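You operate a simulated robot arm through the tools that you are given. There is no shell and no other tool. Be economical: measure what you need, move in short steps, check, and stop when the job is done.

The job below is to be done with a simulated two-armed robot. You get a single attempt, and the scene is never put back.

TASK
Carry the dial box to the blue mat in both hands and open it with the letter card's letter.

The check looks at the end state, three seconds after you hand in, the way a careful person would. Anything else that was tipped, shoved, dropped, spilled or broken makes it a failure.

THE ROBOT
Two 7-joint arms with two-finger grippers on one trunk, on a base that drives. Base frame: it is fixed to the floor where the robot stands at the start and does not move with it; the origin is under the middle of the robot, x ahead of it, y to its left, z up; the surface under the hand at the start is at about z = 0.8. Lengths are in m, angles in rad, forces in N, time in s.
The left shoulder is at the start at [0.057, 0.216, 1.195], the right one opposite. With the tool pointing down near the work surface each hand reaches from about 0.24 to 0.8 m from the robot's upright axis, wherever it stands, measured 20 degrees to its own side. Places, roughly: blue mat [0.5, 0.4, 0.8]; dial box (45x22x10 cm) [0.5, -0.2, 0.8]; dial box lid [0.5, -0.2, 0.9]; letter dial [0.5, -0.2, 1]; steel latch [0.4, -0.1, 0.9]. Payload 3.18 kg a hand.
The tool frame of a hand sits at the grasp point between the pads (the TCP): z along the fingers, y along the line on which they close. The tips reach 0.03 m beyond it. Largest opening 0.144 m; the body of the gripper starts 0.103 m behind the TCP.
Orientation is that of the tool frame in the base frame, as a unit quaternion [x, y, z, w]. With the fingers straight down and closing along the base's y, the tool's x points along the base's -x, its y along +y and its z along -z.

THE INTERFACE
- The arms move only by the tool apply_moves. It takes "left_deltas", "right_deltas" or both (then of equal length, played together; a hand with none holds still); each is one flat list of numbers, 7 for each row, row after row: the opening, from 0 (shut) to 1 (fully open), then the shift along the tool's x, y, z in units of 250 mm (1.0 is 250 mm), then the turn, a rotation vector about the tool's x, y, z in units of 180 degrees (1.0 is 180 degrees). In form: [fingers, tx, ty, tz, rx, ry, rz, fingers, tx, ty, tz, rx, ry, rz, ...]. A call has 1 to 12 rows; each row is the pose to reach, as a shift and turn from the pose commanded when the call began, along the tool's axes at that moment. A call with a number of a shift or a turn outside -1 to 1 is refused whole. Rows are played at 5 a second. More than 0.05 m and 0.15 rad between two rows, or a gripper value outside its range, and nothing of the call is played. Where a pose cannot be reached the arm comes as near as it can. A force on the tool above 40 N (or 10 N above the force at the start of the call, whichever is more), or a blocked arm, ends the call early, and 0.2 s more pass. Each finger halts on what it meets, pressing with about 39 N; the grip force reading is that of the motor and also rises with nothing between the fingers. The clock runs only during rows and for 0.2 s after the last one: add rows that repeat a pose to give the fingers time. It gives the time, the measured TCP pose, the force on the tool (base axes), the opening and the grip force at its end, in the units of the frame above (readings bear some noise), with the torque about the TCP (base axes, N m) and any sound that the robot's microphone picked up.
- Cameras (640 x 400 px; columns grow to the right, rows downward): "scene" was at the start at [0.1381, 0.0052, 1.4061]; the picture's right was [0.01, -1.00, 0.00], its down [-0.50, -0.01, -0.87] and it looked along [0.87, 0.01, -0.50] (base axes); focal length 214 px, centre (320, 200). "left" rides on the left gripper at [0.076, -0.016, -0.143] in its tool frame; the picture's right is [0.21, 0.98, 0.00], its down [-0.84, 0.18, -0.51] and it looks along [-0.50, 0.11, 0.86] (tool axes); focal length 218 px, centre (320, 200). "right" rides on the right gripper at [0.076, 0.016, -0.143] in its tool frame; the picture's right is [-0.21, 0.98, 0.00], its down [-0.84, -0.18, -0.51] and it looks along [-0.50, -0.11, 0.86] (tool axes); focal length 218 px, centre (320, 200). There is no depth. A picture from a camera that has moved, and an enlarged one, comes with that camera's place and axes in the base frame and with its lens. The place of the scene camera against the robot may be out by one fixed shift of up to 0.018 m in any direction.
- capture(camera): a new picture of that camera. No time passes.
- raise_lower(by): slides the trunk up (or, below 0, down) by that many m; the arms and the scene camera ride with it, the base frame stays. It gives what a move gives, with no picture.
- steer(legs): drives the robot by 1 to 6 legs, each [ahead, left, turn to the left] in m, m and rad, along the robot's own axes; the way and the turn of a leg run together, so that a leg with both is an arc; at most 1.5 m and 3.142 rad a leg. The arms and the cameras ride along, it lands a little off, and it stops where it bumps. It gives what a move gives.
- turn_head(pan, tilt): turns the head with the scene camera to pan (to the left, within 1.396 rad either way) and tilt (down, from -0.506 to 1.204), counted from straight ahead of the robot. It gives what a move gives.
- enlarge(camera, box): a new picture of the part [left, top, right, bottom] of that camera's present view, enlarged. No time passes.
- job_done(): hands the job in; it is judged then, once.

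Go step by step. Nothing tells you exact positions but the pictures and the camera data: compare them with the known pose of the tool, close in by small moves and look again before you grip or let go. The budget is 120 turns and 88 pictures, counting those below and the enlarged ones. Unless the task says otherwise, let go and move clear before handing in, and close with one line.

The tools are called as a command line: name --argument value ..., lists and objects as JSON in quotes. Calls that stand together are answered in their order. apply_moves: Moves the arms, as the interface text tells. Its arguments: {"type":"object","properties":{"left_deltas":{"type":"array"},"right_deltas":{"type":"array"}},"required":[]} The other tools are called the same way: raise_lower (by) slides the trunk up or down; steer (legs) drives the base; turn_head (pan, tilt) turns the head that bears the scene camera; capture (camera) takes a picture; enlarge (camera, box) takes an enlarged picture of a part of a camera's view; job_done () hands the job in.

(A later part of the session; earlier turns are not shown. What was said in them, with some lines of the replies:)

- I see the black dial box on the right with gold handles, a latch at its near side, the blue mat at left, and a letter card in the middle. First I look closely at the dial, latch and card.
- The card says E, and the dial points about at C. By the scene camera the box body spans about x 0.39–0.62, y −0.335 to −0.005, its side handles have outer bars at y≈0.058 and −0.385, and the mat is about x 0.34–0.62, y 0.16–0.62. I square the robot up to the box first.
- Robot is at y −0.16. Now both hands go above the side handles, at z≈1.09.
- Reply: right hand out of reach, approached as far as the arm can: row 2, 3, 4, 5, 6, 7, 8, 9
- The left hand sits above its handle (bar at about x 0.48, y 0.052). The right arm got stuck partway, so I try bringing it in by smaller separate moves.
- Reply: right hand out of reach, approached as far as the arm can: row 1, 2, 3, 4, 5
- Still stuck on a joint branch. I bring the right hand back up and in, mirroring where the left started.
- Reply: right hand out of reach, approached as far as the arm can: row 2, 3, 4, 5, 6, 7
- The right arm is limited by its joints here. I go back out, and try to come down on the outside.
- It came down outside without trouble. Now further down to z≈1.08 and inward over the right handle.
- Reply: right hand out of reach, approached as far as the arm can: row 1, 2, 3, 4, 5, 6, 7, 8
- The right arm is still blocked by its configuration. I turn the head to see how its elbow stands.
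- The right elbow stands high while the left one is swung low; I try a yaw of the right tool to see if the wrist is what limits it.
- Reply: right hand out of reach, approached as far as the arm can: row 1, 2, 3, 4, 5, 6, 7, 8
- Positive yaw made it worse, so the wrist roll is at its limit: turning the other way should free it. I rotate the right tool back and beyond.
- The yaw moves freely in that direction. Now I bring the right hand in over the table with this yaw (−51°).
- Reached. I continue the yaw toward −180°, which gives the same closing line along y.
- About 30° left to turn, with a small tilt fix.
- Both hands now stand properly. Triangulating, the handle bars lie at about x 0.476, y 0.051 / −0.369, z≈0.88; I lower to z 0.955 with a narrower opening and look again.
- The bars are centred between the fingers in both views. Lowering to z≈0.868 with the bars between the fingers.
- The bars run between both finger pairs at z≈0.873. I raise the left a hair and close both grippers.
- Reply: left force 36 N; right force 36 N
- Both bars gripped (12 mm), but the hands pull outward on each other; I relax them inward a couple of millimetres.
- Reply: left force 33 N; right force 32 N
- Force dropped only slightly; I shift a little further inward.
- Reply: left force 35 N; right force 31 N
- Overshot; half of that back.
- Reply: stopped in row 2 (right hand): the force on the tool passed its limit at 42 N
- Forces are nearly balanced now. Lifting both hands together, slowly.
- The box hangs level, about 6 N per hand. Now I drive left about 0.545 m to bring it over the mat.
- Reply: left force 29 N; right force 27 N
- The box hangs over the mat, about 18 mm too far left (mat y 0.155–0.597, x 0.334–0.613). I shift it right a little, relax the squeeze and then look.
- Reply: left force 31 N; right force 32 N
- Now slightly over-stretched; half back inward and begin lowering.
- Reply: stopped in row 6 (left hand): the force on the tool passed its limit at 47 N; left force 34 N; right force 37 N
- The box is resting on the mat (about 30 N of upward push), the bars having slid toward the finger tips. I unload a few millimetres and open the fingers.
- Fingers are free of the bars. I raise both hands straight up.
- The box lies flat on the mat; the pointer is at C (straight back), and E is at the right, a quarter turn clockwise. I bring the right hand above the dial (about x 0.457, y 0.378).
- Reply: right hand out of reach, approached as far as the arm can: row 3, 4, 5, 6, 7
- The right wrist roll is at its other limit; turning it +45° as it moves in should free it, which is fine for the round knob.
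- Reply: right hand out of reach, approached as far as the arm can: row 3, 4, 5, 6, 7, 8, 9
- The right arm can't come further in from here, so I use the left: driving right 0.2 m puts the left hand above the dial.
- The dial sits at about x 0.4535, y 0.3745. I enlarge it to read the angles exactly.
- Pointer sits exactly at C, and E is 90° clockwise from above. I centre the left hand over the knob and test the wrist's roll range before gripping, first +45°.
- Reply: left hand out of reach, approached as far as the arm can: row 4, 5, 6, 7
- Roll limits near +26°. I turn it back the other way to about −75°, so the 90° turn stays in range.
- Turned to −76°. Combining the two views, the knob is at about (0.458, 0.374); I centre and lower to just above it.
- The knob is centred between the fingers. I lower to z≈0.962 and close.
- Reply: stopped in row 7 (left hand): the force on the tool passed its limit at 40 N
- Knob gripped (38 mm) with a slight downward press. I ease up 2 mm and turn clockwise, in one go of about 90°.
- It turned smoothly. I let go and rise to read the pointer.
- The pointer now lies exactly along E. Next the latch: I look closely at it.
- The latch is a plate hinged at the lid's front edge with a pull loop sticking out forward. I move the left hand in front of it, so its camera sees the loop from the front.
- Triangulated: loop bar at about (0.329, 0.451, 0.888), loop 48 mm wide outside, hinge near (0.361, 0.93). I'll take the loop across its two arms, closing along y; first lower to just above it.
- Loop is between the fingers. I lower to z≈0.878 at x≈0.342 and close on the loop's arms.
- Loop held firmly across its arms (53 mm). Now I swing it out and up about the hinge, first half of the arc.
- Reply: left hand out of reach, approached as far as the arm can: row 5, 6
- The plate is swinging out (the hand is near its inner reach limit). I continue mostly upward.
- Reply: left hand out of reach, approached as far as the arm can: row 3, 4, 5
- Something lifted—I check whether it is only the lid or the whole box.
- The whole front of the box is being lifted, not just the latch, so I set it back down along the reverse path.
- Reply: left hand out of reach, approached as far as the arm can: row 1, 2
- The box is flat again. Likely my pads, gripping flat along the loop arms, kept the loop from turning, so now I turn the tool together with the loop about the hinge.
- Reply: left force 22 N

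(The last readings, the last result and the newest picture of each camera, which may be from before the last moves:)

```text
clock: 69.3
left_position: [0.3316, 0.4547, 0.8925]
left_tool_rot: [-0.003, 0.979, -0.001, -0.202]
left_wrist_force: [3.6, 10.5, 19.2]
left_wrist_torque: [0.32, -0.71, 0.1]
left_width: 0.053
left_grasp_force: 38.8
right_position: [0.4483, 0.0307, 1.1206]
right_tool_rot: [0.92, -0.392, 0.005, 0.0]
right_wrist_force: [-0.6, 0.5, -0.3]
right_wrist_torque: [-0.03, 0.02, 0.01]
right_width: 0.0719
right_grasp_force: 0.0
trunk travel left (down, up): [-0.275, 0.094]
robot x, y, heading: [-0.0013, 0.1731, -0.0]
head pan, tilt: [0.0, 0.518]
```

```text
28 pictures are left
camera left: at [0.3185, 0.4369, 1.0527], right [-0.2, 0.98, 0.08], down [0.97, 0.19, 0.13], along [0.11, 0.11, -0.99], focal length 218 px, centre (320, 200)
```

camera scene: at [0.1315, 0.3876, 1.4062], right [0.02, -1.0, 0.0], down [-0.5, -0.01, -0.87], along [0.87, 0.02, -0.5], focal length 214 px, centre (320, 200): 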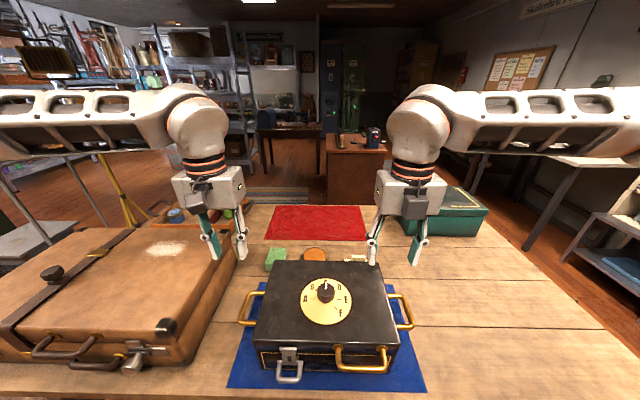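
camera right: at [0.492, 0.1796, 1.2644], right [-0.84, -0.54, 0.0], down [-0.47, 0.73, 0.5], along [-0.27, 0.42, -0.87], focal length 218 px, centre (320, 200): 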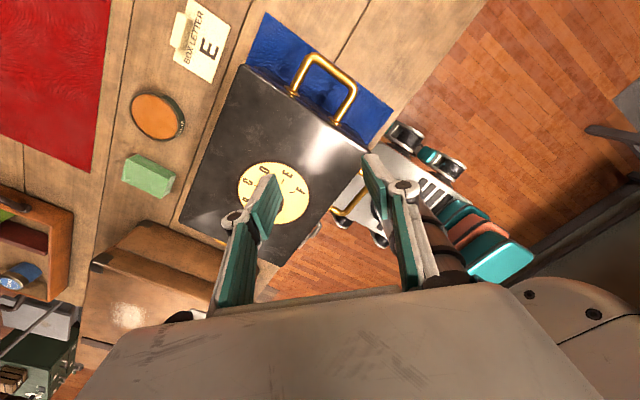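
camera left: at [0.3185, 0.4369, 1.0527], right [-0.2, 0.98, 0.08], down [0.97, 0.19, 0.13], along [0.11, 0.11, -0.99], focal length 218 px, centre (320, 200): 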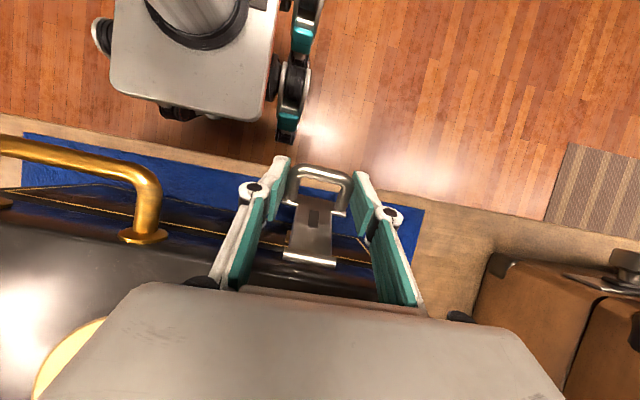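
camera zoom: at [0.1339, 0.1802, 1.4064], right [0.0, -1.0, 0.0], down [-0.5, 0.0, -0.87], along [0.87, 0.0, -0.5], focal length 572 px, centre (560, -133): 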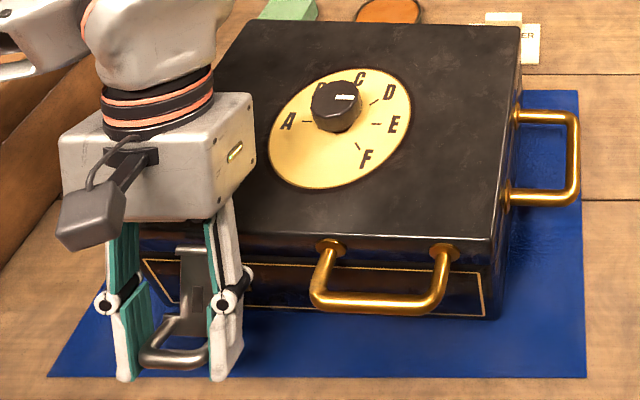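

The latch plate is now swinging away from the box, which stays flat. I continue the arc with a touch more lift.

apply_moves --left_deltas '[0.3, 0.024, 0, -0.022, 0, 0.045, 0, 0.3, 0.043, 0, -0.043, 0, 0.09, 0, 0.3, 0.058, 0, -0.063, 0, 0.135, 0, 0.3, 0.071, 0, -0.084, 0, 0.18, 0]'

enlarge --camera "scene" --box '[130, 250, 330, 400]'

```text
clock: 70.3
left_position: [0.3229, 0.4521, 0.9191]
left_tool_rot: [-0.001, 0.883, -0.001, -0.469]
left_wrist_force: [1.9, -0.4, -3.4]
left_wrist_torque: [-0.05, 0.19, -0.27]
left_width: 0.0528
left_grasp_force: 39.0
right_position: [0.4496, 0.0313, 1.1222]
right_tool_rot: [0.92, -0.393, 0.004, 0.0]
right_wrist_force: [0.5, -0.1, 0.1]
right_wrist_torque: [0.0, 0.0, 0.0]
right_width: 0.0719
right_grasp_force: 0.1
trunk travel left (down, up): [-0.275, 0.094]
robot x, y, heading: [-0.0042, 0.1683, -0.002]
head pan, tilt: [0.0, 0.518]
```

```text
2.67 times, centred on (230, 325) of scene
camera zoom: at [0.1343, 0.1786, 1.406], right [0.0, -1.0, 0.0], down [-0.5, 0.0, -0.87], along [0.87, 0.0, -0.5], focal length 572 px, centre (560, -133)
```

zoom: 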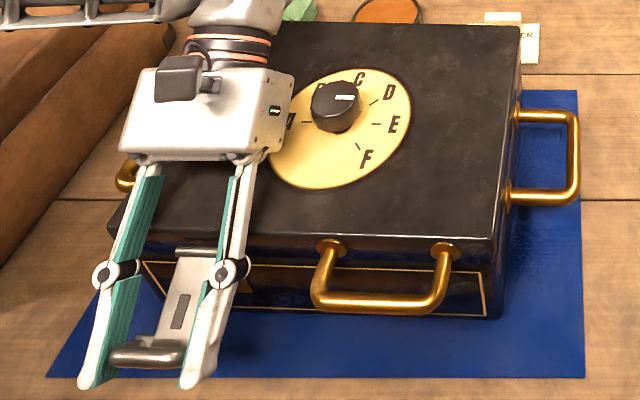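

The plate stands out nearly horizontal and the forces are small. I open the fingers to see whether the latch stays up.

apply_moves --left_deltas '[0.36, 0, 0, 0, 0, 0, 0, 0.45, 0, 0, 0, 0, 0, 0, 0.5, 0, 0, 0, 0, 0, 0, 0.5, 0, 0, 0, 0, 0, 0]'

enlarge --camera "scene" --box '[130, 250, 330, 400]'

```text
clock: 71.3
left_position: [0.3231, 0.4528, 0.9196]
left_tool_rot: [-0.003, 0.884, -0.001, -0.467]
left_wrist_force: [0.7, 0.1, 0.0]
left_wrist_torque: [0.01, 0.0, 0.01]
left_width: 0.0718
left_grasp_force: 0.0
right_position: [0.4487, 0.0314, 1.1216]
right_tool_rot: [0.92, -0.393, 0.005, 0.0]
right_wrist_force: [0.5, 0.0, 0.1]
right_wrist_torque: [-0.02, 0.02, -0.02]
right_width: 0.0721
right_grasp_force: 0.2
trunk travel left (down, up): [-0.275, 0.094]
robot x, y, heading: [-0.0026, 0.1772, 0.004]
head pan, tilt: [0.0, 0.518]
```

```text
2.67 times, centred on (230, 325) of scene
camera zoom: at [0.134, 0.1796, 1.4062], right [0.0, -1.0, 0.0], down [-0.5, 0.0, -0.87], along [0.87, 0.0, -0.5], focal length 572 px, centre (560, -133)
```

zoom: 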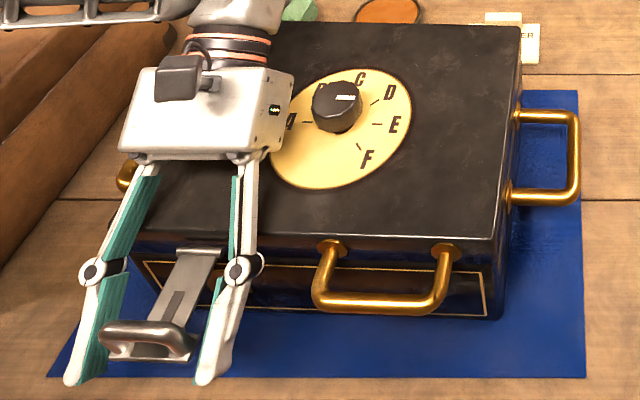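

The latch stays open by itself. I withdraw the left hand along its fingers, then up and back to pointing straight down.

apply_moves --left_deltas '[0.5, 0, 0, -0.13, 0, 0, 0, 0.5, 0, 0, -0.27, 0, 0, 0, 0.5, 0, 0, -0.4, 0, 0, 0, 0.5, 0.1, 0, -0.467, 0, 0, 0, 0.5, 0.2, 0, -0.534, 0, -0.045, 0, 0.5, 0.332, 0, -0.624, 0, -0.09, 0, 0.5, 0.332, 0, -0.624, 0, -0.135, 0, 0.5, 0.332, 0, -0.624, 0, -0.18, 0, 0.5, 0.332, 0, -0.624, 0, -0.225, 0, 0.5, 0.332, 0, -0.624, 0, -0.27, 0, 0.5, 0.332, 0, -0.624, 0, -0.311, 0]'

steer --legs '[[-0.11, 0, 0], [0, -0.07, 0]]'

capture --camera "scene"

```text
clock: 73.7
left_position: [0.4049, 0.4519, 1.0742]
left_tool_rot: [-0.001, 1.0, 0.0, 0.004]
left_wrist_force: [-0.1, -0.1, 0.2]
left_wrist_torque: [0.01, 0.01, -0.01]
left_width: 0.0721
left_grasp_force: 0.0
left hand out of reach, approached as far as the arm can: row 1, 2, 3, 4, 5, 6
right_position: [0.4492, 0.0307, 1.1216]
right_tool_rot: [0.92, -0.392, 0.005, 0.0]
right_wrist_force: [0.0, 0.5, 1.1]
right_wrist_torque: [0.02, 0.0, -0.01]
right_width: 0.0723
right_grasp_force: 0.1
trunk travel left (down, up): [-0.275, 0.094]
robot x, y, heading: [-0.0022, 0.1767, -0.0]
head pan, tilt: [0.0, 0.518]
```

```text
clock: 75.8
left_position: [0.2971, 0.383, 1.0752]
left_tool_rot: [-0.002, 1.0, 0.001, 0.002]
left_wrist_force: [-0.4, 0.4, 0.5]
left_wrist_torque: [0.01, -0.02, -0.02]
left_width: 0.0717
left_grasp_force: 0.0
right_position: [0.3413, -0.0376, 1.1212]
right_tool_rot: [0.92, -0.392, 0.005, 0.0]
right_wrist_force: [0.3, -0.6, 0.2]
right_wrist_torque: [0.02, -0.04, -0.01]
right_width: 0.0721
right_grasp_force: 0.0
trunk travel left (down, up): [-0.275, 0.094]
robot x, y, heading: [-0.1111, 0.1048, 0.007]
head pan, tilt: [0.0, 0.518]
```

```text
25 pictures are left
camera scene: at [0.0262, 0.1099, 1.4062], right [0.0, -1.0, 0.0], down [-0.5, 0.0, -0.87], along [0.87, 0.0, -0.5], focal length 214 px, centre (320, 200)
```

scene: 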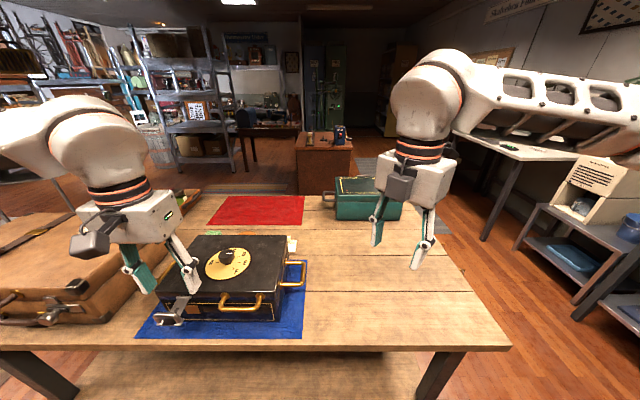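

Next the lid handle: I turn the left hand −90° (closing along x) and move it above the handle bar at about (0.331, 0.309).

apply_moves --left_deltas '[0.4, -0.012, -0.027, 0.01, 0, 0, -0.0455, 0.35, -0.025, -0.054, 0.03, 0, 0, -0.091, 0.3, -0.037, -0.081, 0.05, 0, 0, -0.1365, 0.25, -0.05, -0.108, 0.07, 0, 0, -0.182, 0.25, -0.062, -0.135, 0.09, 0, 0, -0.2275, 0.25, -0.074, -0.162, 0.11, 0, 0, -0.273, 0.25, -0.087, -0.189, 0.13, 0, 0, -0.3185, 0.25, -0.1, -0.216, 0.15, 0, 0, -0.364, 0.25, -0.112, -0.243, 0.16, 0, 0, -0.4095, 0.25, -0.124, -0.27, 0.17, 0, 0, -0.455, 0.25, -0.136, -0.296, 0.18, 0, 0, -0.5, 0.25, -0.136, -0.296, 0.18, 0, 0, -0.5]'

capture --camera "left"

```text
clock: 78.4
left_position: [0.3314, 0.3097, 1.0305]
left_tool_rot: [0.71, -0.705, 0.001, -0.002]
left_wrist_force: [-0.6, 0.1, -0.2]
left_wrist_torque: [0.0, 0.0, 0.0]
left_width: 0.0358
left_grasp_force: 0.0
right_position: [0.3416, -0.0369, 1.1207]
right_tool_rot: [0.92, -0.391, 0.005, 0.0]
right_wrist_force: [0.8, 0.0, -0.1]
right_wrist_torque: [-0.04, -0.06, 0.01]
right_width: 0.0723
right_grasp_force: 0.1
trunk travel left (down, up): [-0.275, 0.094]
robot x, y, heading: [-0.1125, 0.1079, 0.009]
head pan, tilt: [0.0, 0.518]
```

```text
24 pictures are left
camera left: at [0.348, 0.2324, 1.1719], right [-0.98, -0.22, 0.0], down [-0.19, 0.84, 0.51], along [-0.11, 0.5, -0.86], focal length 218 px, centre (320, 200)
```

left: 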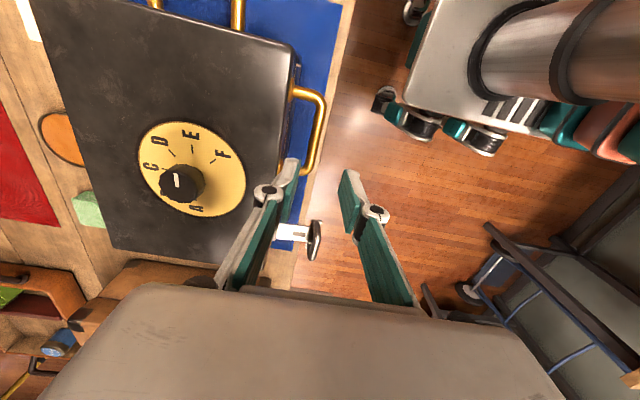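

The bar runs y 0.265–0.343 at x≈0.338. I centre on it and lower to just above.

apply_moves --left_deltas '[0.25, 0.026, -0.03, 0.1, 0, 0, 0, 0.25, 0.026, -0.03, 0.2, 0, 0, 0, 0.25, 0.026, -0.03, 0.29, 0, 0, 0, 0.25, 0.026, -0.03, 0.29, 0, 0, 0]'

capture --camera "left"

enlarge --camera "scene" --box '[140, 220, 320, 355]'

```text
clock: 79.4
left_position: [0.3391, 0.3026, 0.956]
left_tool_rot: [0.709, -0.705, 0.001, -0.001]
left_wrist_force: [-0.2, 0.1, 0.9]
left_wrist_torque: [-0.03, -0.02, 0.0]
left_width: 0.036
left_grasp_force: 0.3
right_position: [0.3408, -0.0374, 1.1216]
right_tool_rot: [0.92, -0.391, 0.005, 0.0]
right_wrist_force: [-0.3, 0.6, 1.1]
right_wrist_torque: [0.0, -0.01, 0.02]
right_width: 0.0718
right_grasp_force: 0.1
trunk travel left (down, up): [-0.275, 0.094]
robot x, y, heading: [-0.1121, 0.1065, -0.003]
head pan, tilt: [0.0, 0.518]
```

```text
23 pictures are left
camera left: at [0.3562, 0.2257, 1.0987], right [-0.98, -0.21, 0.0], down [-0.19, 0.84, 0.51], along [-0.11, 0.5, -0.86], focal length 218 px, centre (320, 200)
```

left: 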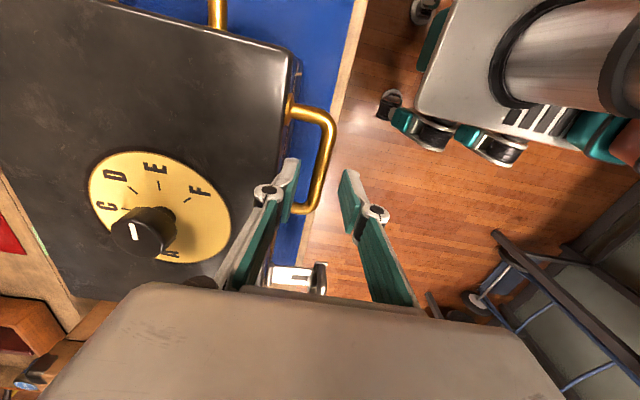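

```text
2.96 times, centred on (230, 288) of scene
camera zoom: at [0.026, 0.1107, 1.4063], right [0.0, -1.0, 0.0], down [-0.5, 0.0, -0.87], along [0.87, 0.0, -0.5], focal length 636 px, centre (587, -59)
```

zoom: 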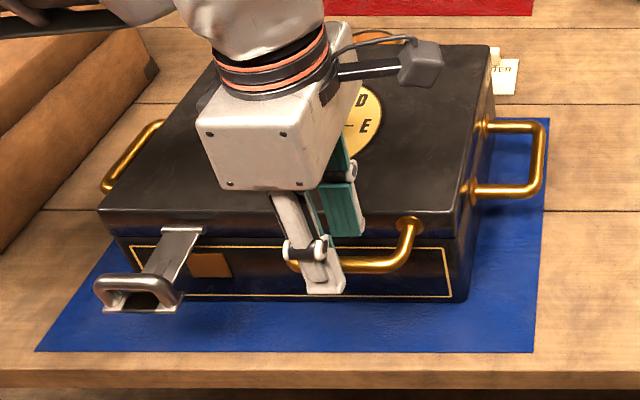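

Bar is between the fingers (x≈0.335). I shift 3 mm, lower and close on it.

apply_moves --left_deltas '[0.25, 0, 0.012, 0.05, 0, 0, 0, 0.25, 0, 0.012, 0.1, 0, 0, 0, 0.25, 0, 0.012, 0.14, 0, 0, 0, 0.2, 0, 0.012, 0.14, 0, 0, 0, 0.12, 0, 0.012, 0.14, 0, 0, 0, 0.05, 0, 0.012, 0.14, 0, 0, 0, 0, 0, 0.012, 0.14, 0, 0, 0]'

capture --camera "left"

```text
clock: 81.0
left_position: [0.3374, 0.3039, 0.9229]
left_tool_rot: [0.709, -0.705, 0.001, -0.001]
left_wrist_force: [5.4, 0.7, 0.9]
left_wrist_torque: [0.02, -0.04, -0.06]
left_width: 0.0101
left_grasp_force: 39.0
right_position: [0.3415, -0.0363, 1.12]
right_tool_rot: [0.92, -0.391, 0.004, 0.001]
right_wrist_force: [0.3, -0.3, -0.2]
right_wrist_torque: [-0.01, 0.02, 0.01]
right_width: 0.072
right_grasp_force: 0.1
trunk travel left (down, up): [-0.275, 0.094]
robot x, y, heading: [-0.1099, 0.1128, 0.004]
head pan, tilt: [0.0, 0.518]
```

```text
21 pictures are left
camera left: at [0.3548, 0.2275, 1.0638], right [-0.98, -0.21, 0.0], down [-0.19, 0.84, 0.51], along [-0.11, 0.5, -0.86], focal length 218 px, centre (320, 200)
```

left: 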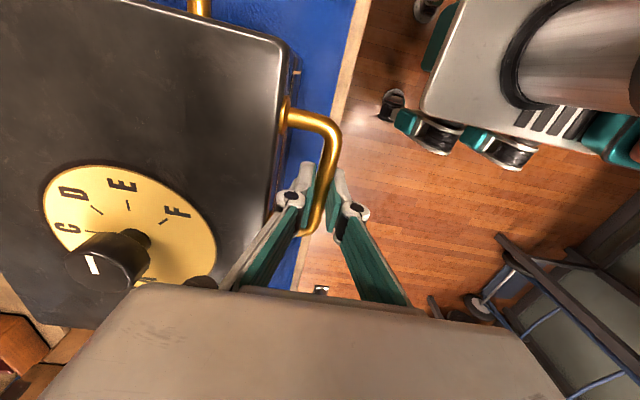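

Bar gripped. First a short lift along the lid's arc to check that the lid, and only the lid, opens.

apply_moves --left_deltas '[0, 0, -0.003, -0.04, 0, 0, 0, 0, 0, -0.009, -0.086, 0, 0, 0, 0, 0, -0.016, -0.13, 0, 0, 0, 0, 0, -0.024, -0.17, 0, 0, 0]'

enlarge --camera "scene" --box '[140, 220, 320, 355]'

```text
clock: 82.0
left_position: [0.3427, 0.3034, 0.9663]
left_tool_rot: [0.709, -0.705, 0.0, -0.001]
left_wrist_force: [3.0, 0.8, -0.6]
left_wrist_torque: [0.21, 0.01, -0.09]
left_width: 0.0102
left_grasp_force: 38.7
right_position: [0.3417, -0.0365, 1.1214]
right_tool_rot: [0.92, -0.392, 0.004, 0.0]
right_wrist_force: [0.2, 0.0, -0.5]
right_wrist_torque: [0.03, 0.0, -0.03]
right_width: 0.0721
right_grasp_force: 0.1
trunk travel left (down, up): [-0.275, 0.094]
robot x, y, heading: [-0.1171, 0.1046, 0.002]
head pan, tilt: [0.0, 0.518]
```

```text
2.96 times, centred on (230, 288) of scene
camera zoom: at [0.0269, 0.1108, 1.4062], right [0.0, -1.0, 0.0], down [-0.5, 0.0, -0.87], along [0.87, 0.0, -0.5], focal length 636 px, centre (587, -59)
```

zoom: 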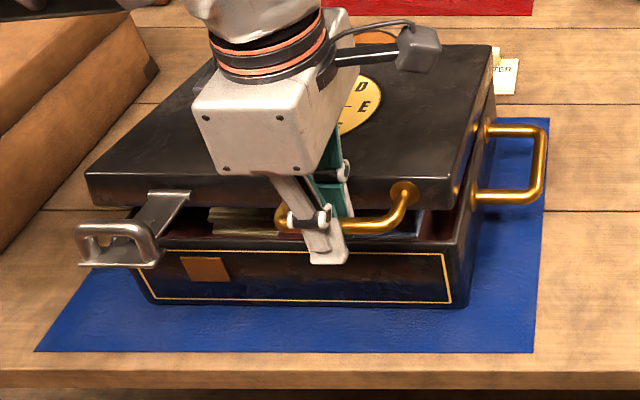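

The lid opens while the body stays on the mat. I continue along the arc to about 55°.

apply_moves --left_deltas '[0, 0, -0.02, -0.075, 0, 0, 0, 0, 0, -0.046, -0.148, 0, 0, 0, 0, 0, -0.078, -0.218, 0, 0, 0, 0, 0, -0.114, -0.286, 0, 0, 0, 0, 0, -0.156, -0.35, 0, 0, 0, 0, 0, -0.204, -0.412, 0, 0, 0, 0, 0, -0.255, -0.469, 0, 0, 0, 0, 0, -0.312, -0.522, 0, 0, 0, 0, 0, -0.372, -0.571, 0, 0, 0, 0, 0, -0.435, -0.615, 0, 0, 0]'

capture --camera "scene"

```text
clock: 84.2
left_position: [0.4527, 0.3048, 1.118]
left_tool_rot: [0.71, -0.705, 0.0, -0.002]
left_wrist_force: [3.1, -1.9, -0.3]
left_wrist_torque: [-0.11, 0.11, -0.44]
left_width: 0.0099
left_grasp_force: 39.4
right_position: [0.3413, -0.0389, 1.1208]
right_tool_rot: [0.92, -0.391, 0.005, -0.001]
right_wrist_force: [0.3, 0.2, -0.1]
right_wrist_torque: [0.01, 0.01, 0.02]
right_width: 0.0719
right_grasp_force: 0.1
trunk travel left (down, up): [-0.275, 0.094]
robot x, y, heading: [-0.1099, 0.1095, 0.003]
head pan, tilt: [0.0, 0.518]
```

```text
19 pictures are left
camera scene: at [0.0274, 0.1103, 1.406], right [0.0, -1.0, 0.0], down [-0.5, 0.0, -0.87], along [0.87, 0.0, -0.5], focal length 214 px, centre (320, 200)
```

scene: 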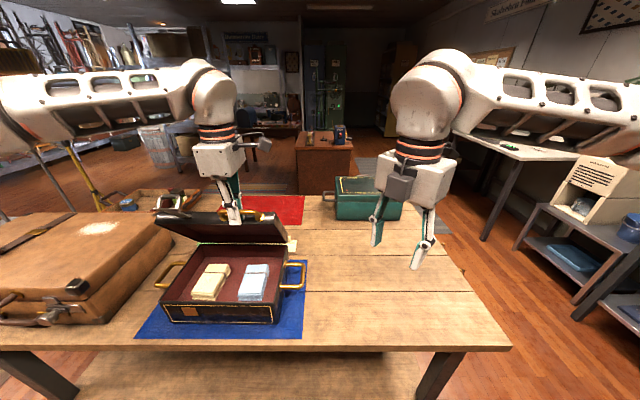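

About 55° open, with the contents visible and undisturbed. I continue to roughly 87°.

apply_moves --left_deltas '[0, 0, -0.067, -0.038, 0, 0, 0, 0, 0, -0.137, -0.072, 0, 0, 0, 0, 0, -0.209, -0.099, 0, 0, 0, 0, 0, -0.283, -0.121, 0, 0, 0, 0, 0, -0.359, -0.137, 0, 0, 0, 0, 0, -0.435, -0.147, 0, 0, 0, 0, 0, -0.512, -0.151, 0, 0, 0]'

capture --camera "scene"

```text
clock: 85.8
left_position: [0.5791, 0.3044, 1.1577]
left_tool_rot: [0.709, -0.705, 0.001, -0.003]
left_wrist_force: [0.9, -3.0, 3.4]
left_wrist_torque: [0.14, -0.13, -0.14]
left_width: 0.0102
left_grasp_force: 39.0
right_position: [0.341, -0.0375, 1.1209]
right_tool_rot: [0.92, -0.392, 0.005, 0.0]
right_wrist_force: [0.6, -0.2, -0.6]
right_wrist_torque: [-0.01, -0.02, 0.01]
right_width: 0.072
right_grasp_force: 0.2
trunk travel left (down, up): [-0.275, 0.094]
robot x, y, heading: [-0.1174, 0.1077, 0.005]
head pan, tilt: [0.0, 0.518]
```

```text
18 pictures are left
camera scene: at [0.0265, 0.11, 1.4063], right [0.0, -1.0, 0.0], down [-0.5, 0.0, -0.87], along [0.87, 0.0, -0.5], focal length 214 px, centre (320, 200)
```

scene: 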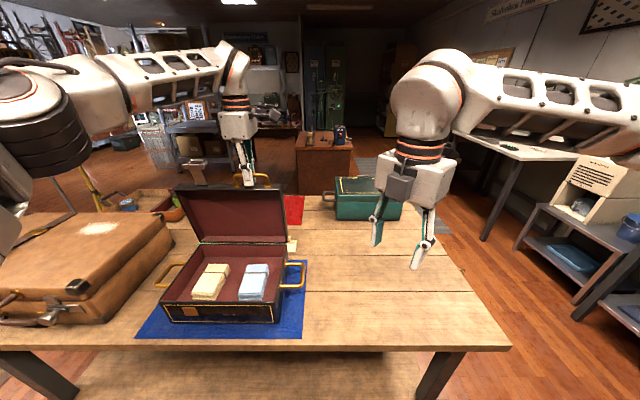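

The lid stands near vertical. I open the fingers just a little around the bar, so the lid stays captured, and watch whether it holds by itself.

apply_moves --left_deltas '[0.1, 0, 0, 0, 0, 0, 0, 0.2, 0, 0, 0, 0, 0, 0, 0.25, 0, 0, 0, 0, 0, 0, 0.25, 0, 0, 0, 0, 0, 0, 0.25, 0, 0, 0, 0, 0, 0, 0.25, 0, 0, 0, 0, 0, 0, 0.25, 0, 0, 0, 0, 0, 0, 0.25, 0, 0, 0, 0, 0, 0]'

capture --camera "left"

enlarge --camera "scene" --box '[150, 120, 330, 255]'

```text
clock: 87.6
left_position: [0.5777, 0.305, 1.155]
left_tool_rot: [0.709, -0.705, 0.001, -0.002]
left_wrist_force: [1.3, 0.1, -1.4]
left_wrist_torque: [-0.03, 0.01, -0.02]
left_width: 0.0369
left_grasp_force: 0.4
right_position: [0.3408, -0.0367, 1.1213]
right_tool_rot: [0.92, -0.392, 0.005, 0.0]
right_wrist_force: [0.7, 1.3, 0.6]
right_wrist_torque: [0.03, 0.0, 0.0]
right_width: 0.0717
right_grasp_force: 0.3
trunk travel left (down, up): [-0.275, 0.094]
robot x, y, heading: [-0.1154, 0.1078, 0.001]
head pan, tilt: [0.0, 0.518]
```

```text
17 pictures are left
camera left: at [0.5955, 0.2281, 1.2984], right [-0.98, -0.21, 0.0], down [-0.19, 0.84, 0.51], along [-0.11, 0.5, -0.86], focal length 218 px, centre (320, 200)
```

left: 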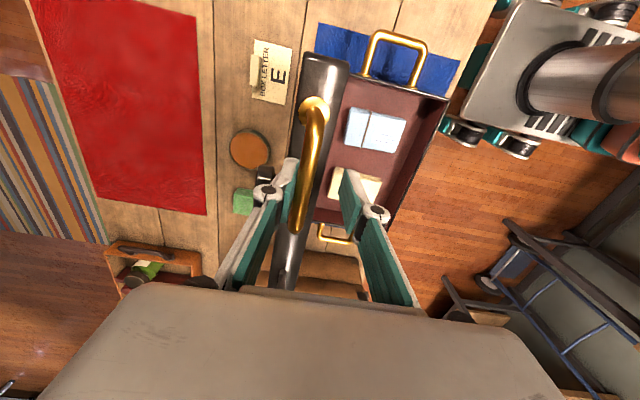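

```text
2.96 times, centred on (240, 188) of scene
camera zoom: at [0.0266, 0.1107, 1.4062], right [0.0, -1.0, 0.0], down [-0.5, 0.0, -0.87], along [0.87, 0.0, -0.5], focal length 636 px, centre (557, 237)
```

zoom: 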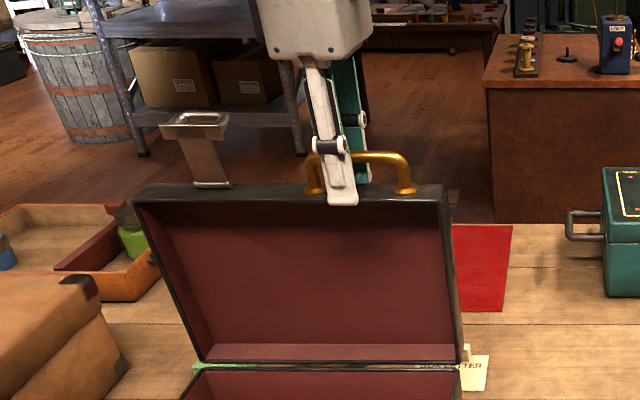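

The bar may be leaning toward the far finger; I shift the hand 8 mm further back to see whether the bar follows.

apply_moves --left_deltas '[0.25, 0, -0.016, 0, 0, 0, 0, 0.25, 0, -0.032, 0, 0, 0, 0, 0.25, 0, -0.032, 0, 0, 0, 0, 0.25, 0, -0.032, 0, 0, 0, 0, 0.25, 0, -0.032, 0, 0, 0, 0]'

capture --camera "left"

```text
clock: 88.8
left_position: [0.5876, 0.3051, 1.1571]
left_tool_rot: [0.709, -0.705, 0.001, -0.002]
left_wrist_force: [1.6, -0.3, -0.5]
left_wrist_torque: [-0.01, 0.04, 0.01]
left_width: 0.0364
left_grasp_force: 0.5
right_position: [0.3422, -0.0375, 1.1191]
right_tool_rot: [0.92, -0.392, 0.005, 0.001]
right_wrist_force: [0.4, -0.5, 0.2]
right_wrist_torque: [0.01, 0.01, 0.01]
right_width: 0.0721
right_grasp_force: 0.1
trunk travel left (down, up): [-0.275, 0.094]
robot x, y, heading: [-0.1131, 0.1042, 0.003]
head pan, tilt: [0.0, 0.518]
```

```text
15 pictures are left
camera left: at [0.604, 0.2284, 1.2996], right [-0.98, -0.21, 0.0], down [-0.19, 0.84, 0.51], along [-0.11, 0.5, -0.86], focal length 218 px, centre (320, 200)
```

left: 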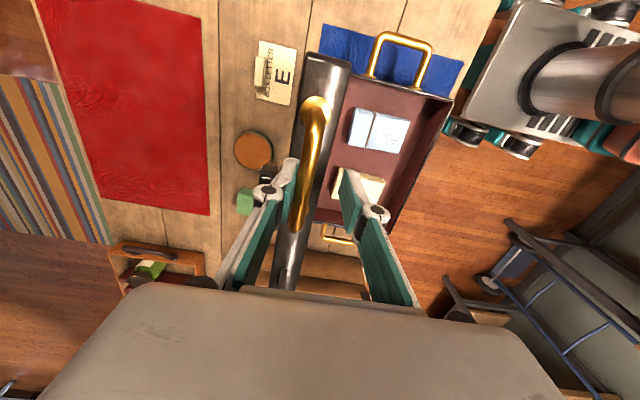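

The bar followed the finger, so the lid leans gently backward now. I keep supporting it and follow back along the arc to find its stop.

apply_moves --left_deltas '[0.25, 0, -0.03, 0.001, 0, 0, 0, 0.25, 0, -0.06, 0.003, 0, 0, 0, 0.25, 0, -0.09, 0.006, 0, 0, 0, 0.25, 0, -0.12, 0.01, 0, 0, 0, 0.25, 0, -0.15, 0.015, 0, 0, 0, 0.25, 0, -0.18, 0.022, 0, 0, 0, 0.25, 0, -0.18, 0.022, 0, 0, 0]'

capture --camera "left"

```text
clock: 90.4
left_position: [0.6085, 0.3068, 1.157]
left_tool_rot: [0.709, -0.705, 0.001, -0.001]
left_wrist_force: [1.4, 0.9, -0.2]
left_wrist_torque: [0.01, 0.01, -0.04]
left_width: 0.0368
left_grasp_force: 0.1
left hand out of reach, approached as far as the arm can: row 4, 5, 6, 7
right_position: [0.3418, -0.0364, 1.1202]
right_tool_rot: [0.92, -0.391, 0.004, 0.0]
right_wrist_force: [0.6, -0.3, -0.3]
right_wrist_torque: [0.0, 0.0, -0.03]
right_width: 0.0721
right_grasp_force: 0.1
trunk travel left (down, up): [-0.275, 0.094]
robot x, y, heading: [-0.1101, 0.1037, 0.004]
head pan, tilt: [0.0, 0.518]
```

```text
14 pictures are left
camera left: at [0.6257, 0.229, 1.2984], right [-0.98, -0.21, 0.0], down [-0.19, 0.84, 0.51], along [-0.11, 0.5, -0.86], focal length 218 px, centre (320, 200)
```

left: 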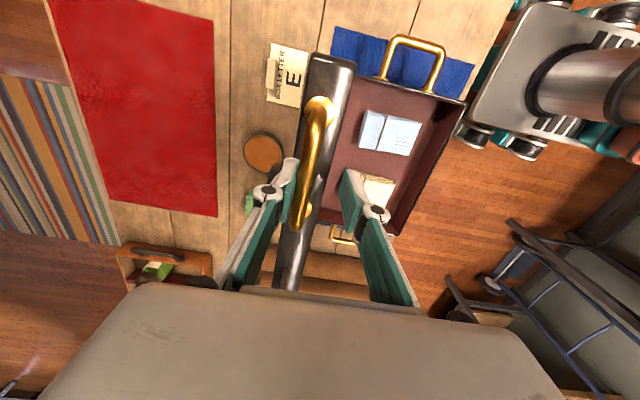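

The arm is at its reach; the lid still rests on the finger at about 96°. I let the base creep ahead a little to follow further.

apply_moves --left_deltas '[0.25, 0, 0, 0.02, 0, 0, 0]'

steer --legs '[[0.03, 0, 0]]'

capture --camera "left"

```text
clock: 90.8
left_position: [0.6082, 0.3047, 1.1528]
left_tool_rot: [0.708, -0.706, 0.001, -0.001]
left_wrist_force: [1.1, 1.0, 0.7]
left_wrist_torque: [-0.02, -0.01, 0.01]
left_width: 0.0368
left_grasp_force: 0.5
right_position: [0.3411, -0.036, 1.1211]
right_tool_rot: [0.92, -0.392, 0.005, 0.0]
right_wrist_force: [-0.3, -0.7, -1.1]
right_wrist_torque: [-0.02, 0.0, -0.01]
right_width: 0.0718
right_grasp_force: 0.1
trunk travel left (down, up): [-0.275, 0.094]
robot x, y, heading: [-0.1126, 0.1076, 0.006]
head pan, tilt: [0.0, 0.518]
```

```text
clock: 91.6
left_position: [0.6405, 0.3046, 1.1499]
left_tool_rot: [0.708, -0.706, 0.001, -0.001]
left_wrist_force: [-0.1, 0.1, -0.9]
left_wrist_torque: [0.04, 0.04, -0.01]
left_width: 0.0361
left_grasp_force: 0.0
right_position: [0.3736, -0.0383, 1.1197]
right_tool_rot: [0.92, -0.393, 0.003, 0.001]
right_wrist_force: [0.4, 0.1, -0.2]
right_wrist_torque: [0.0, 0.05, 0.01]
right_width: 0.072
right_grasp_force: 0.1
trunk travel left (down, up): [-0.275, 0.094]
robot x, y, heading: [-0.0833, 0.1056, -0.003]
head pan, tilt: [0.0, 0.518]
```

```text
13 pictures are left
camera left: at [0.6569, 0.2274, 1.2919], right [-0.98, -0.21, 0.0], down [-0.18, 0.84, 0.51], along [-0.11, 0.5, -0.86], focal length 218 px, centre (320, 200)
```

left: 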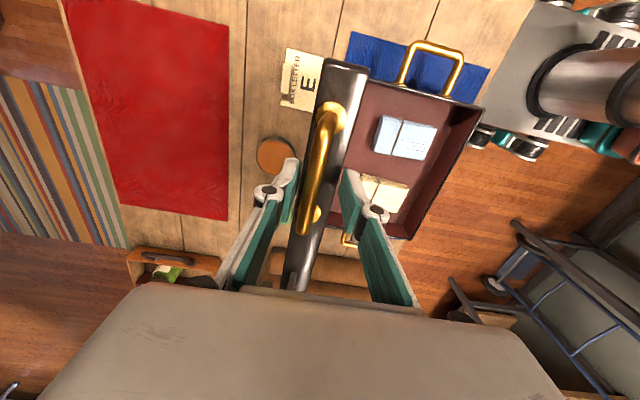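

The bar no longer follows: it sits free and centred between the fingers, so the lid has reached its stop at about 102°. I withdraw the hand straight up.

apply_moves --left_deltas '[0.25, 0, 0, 0, 0, 0, 0, 0.25, 0, 0, 0, 0, 0, 0, 0.25, 0, 0, 0, 0, 0, 0, 0.27, 0, 0, -0.05, 0, 0, 0, 0.27, 0, 0, -0.12, 0, 0, 0, 0.27, 0, 0, -0.2, 0, 0, 0, 0.27, 0, 0, -0.3, 0, 0, 0, 0.27, 0, 0, -0.4, 0, 0, 0]'

capture --camera "scene"

```text
clock: 93.4
left_position: [0.6311, 0.299, 1.1822]
left_tool_rot: [0.708, -0.706, 0.003, -0.003]
left_wrist_force: [1.2, 1.2, 1.4]
left_wrist_torque: [0.03, -0.06, 0.03]
left_width: 0.0398
left_grasp_force: 0.8
left hand out of reach, approached as far as the arm can: row 5, 6, 7, 8
right_position: [0.3721, -0.0381, 1.1202]
right_tool_rot: [0.92, -0.393, 0.005, 0.0]
right_wrist_force: [-0.4, -0.6, 0.1]
right_wrist_torque: [-0.03, -0.05, -0.01]
right_width: 0.0722
right_grasp_force: 0.0
trunk travel left (down, up): [-0.275, 0.094]
robot x, y, heading: [-0.0804, 0.1047, 0.002]
head pan, tilt: [0.0, 0.518]
```

```text
12 pictures are left
camera scene: at [0.0567, 0.1105, 1.4062], right [0.0, -1.0, 0.0], down [-0.5, 0.0, -0.87], along [0.87, 0.0, -0.5], focal length 214 px, centre (320, 200)
```

scene: 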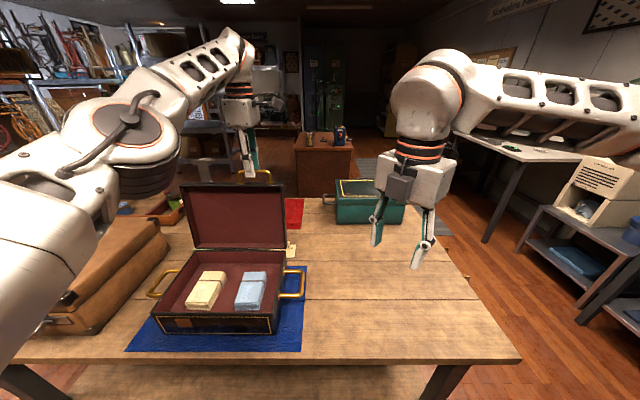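

The arm is near its reach limit, so I use the trunk to lift the hand clear of the handle.

raise_lower --by 0.085

enlarge --camera "scene" --box '[130, 100, 350, 360]'

capture --camera "left"

```text
clock: 94.6
left_position: [0.6214, 0.2975, 1.2853]
left_tool_rot: [0.709, -0.705, 0.01, -0.01]
left_wrist_force: [0.4, 0.5, 0.1]
left_wrist_torque: [0.01, 0.02, 0.01]
left_width: 0.0391
left_grasp_force: 0.1
right_position: [0.3713, -0.0393, 1.2052]
right_tool_rot: [0.919, -0.394, 0.004, -0.001]
right_wrist_force: [0.2, -0.2, -0.4]
right_wrist_torque: [-0.03, -0.01, 0.01]
right_width: 0.0717
right_grasp_force: 0.0
trunk travel left (down, up): [-0.36, 0.009]
robot x, y, heading: [-0.0798, 0.1056, 0.005]
head pan, tilt: [0.0, 0.518]
```

```text
1.54 times, centred on (240, 230) of scene
camera zoom: at [0.0461, 0.1106, 1.4917], right [0.0, -1.0, 0.0], down [-0.5, 0.0, -0.87], along [0.87, 0.0, -0.5], focal length 330 px, centre (443, 154)
```

zoom: 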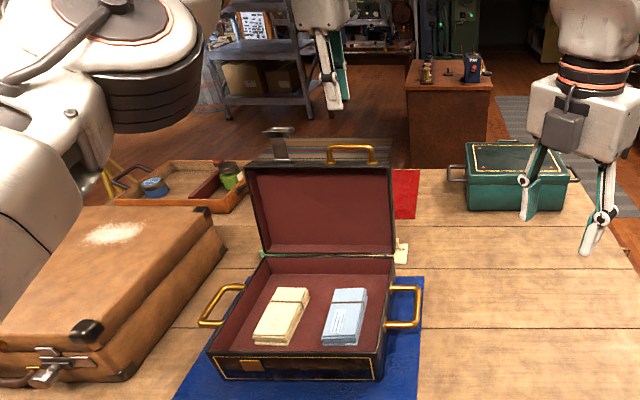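

```text
10 pictures are left
camera left: at [0.6358, 0.2219, 1.4275], right [-0.98, -0.21, -0.03], down [-0.2, 0.84, 0.5], along [-0.08, 0.5, -0.86], focal length 218 px, centre (320, 200)
```

left: 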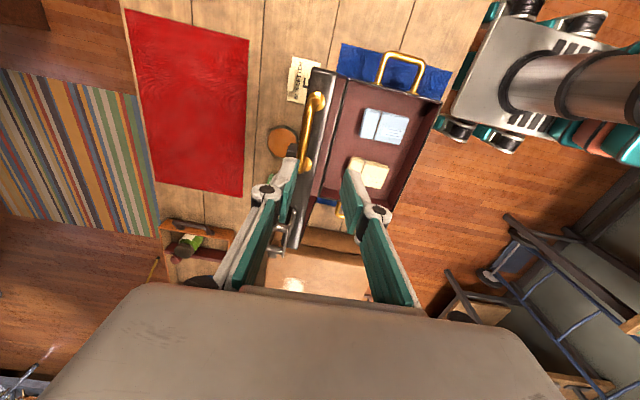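

The lid stands open by itself, and the hand is clear above. I drive back away from the table and take a final look.

steer --legs '[[-0.25, 0, 0]]'

capture --camera "scene"

```text
clock: 96.5
left_position: [0.3766, 0.2956, 1.2857]
left_tool_rot: [-0.707, 0.708, -0.011, 0.011]
left_wrist_force: [1.0, 0.4, 0.1]
left_wrist_torque: [0.02, -0.03, -0.02]
left_width: 0.0392
left_grasp_force: 0.1
right_position: [0.1235, -0.0402, 1.2044]
right_tool_rot: [0.918, -0.396, 0.003, -0.001]
right_wrist_force: [0.1, -0.7, -0.3]
right_wrist_torque: [0.0, -0.01, 0.03]
right_width: 0.0721
right_grasp_force: 0.0
trunk travel left (down, up): [-0.36, 0.009]
robot x, y, heading: [-0.3251, 0.1075, -0.003]
head pan, tilt: [0.0, 0.518]
```

```text
9 pictures are left
camera scene: at [-0.201, 0.1101, 1.4919], right [0.0, -1.0, 0.0], down [-0.5, 0.0, -0.87], along [0.87, 0.0, -0.5], focal length 214 px, centre (320, 200)
```

scene: 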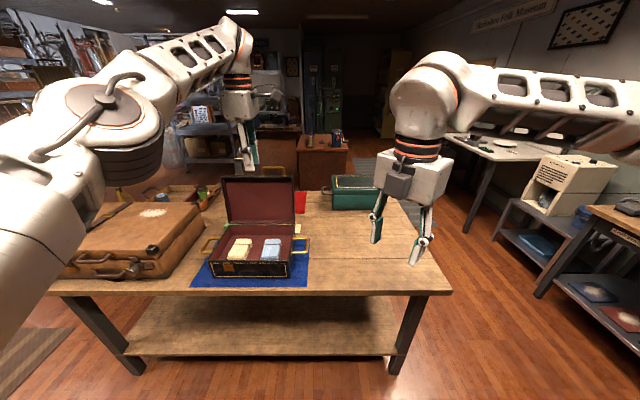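

The open box stands on the blue mat with the dial at E, the latch undone and the lid resting on its stop, and everything else is in its place. I hand the job in.

job_done

```text
The job is handed in.
```

The dial box was carried to the blue mat with both hands, its dial set to E from the letter card, the latch released and the lid left open on its stop; along the way the box's front edge was briefly lifted off the mat and set back down.
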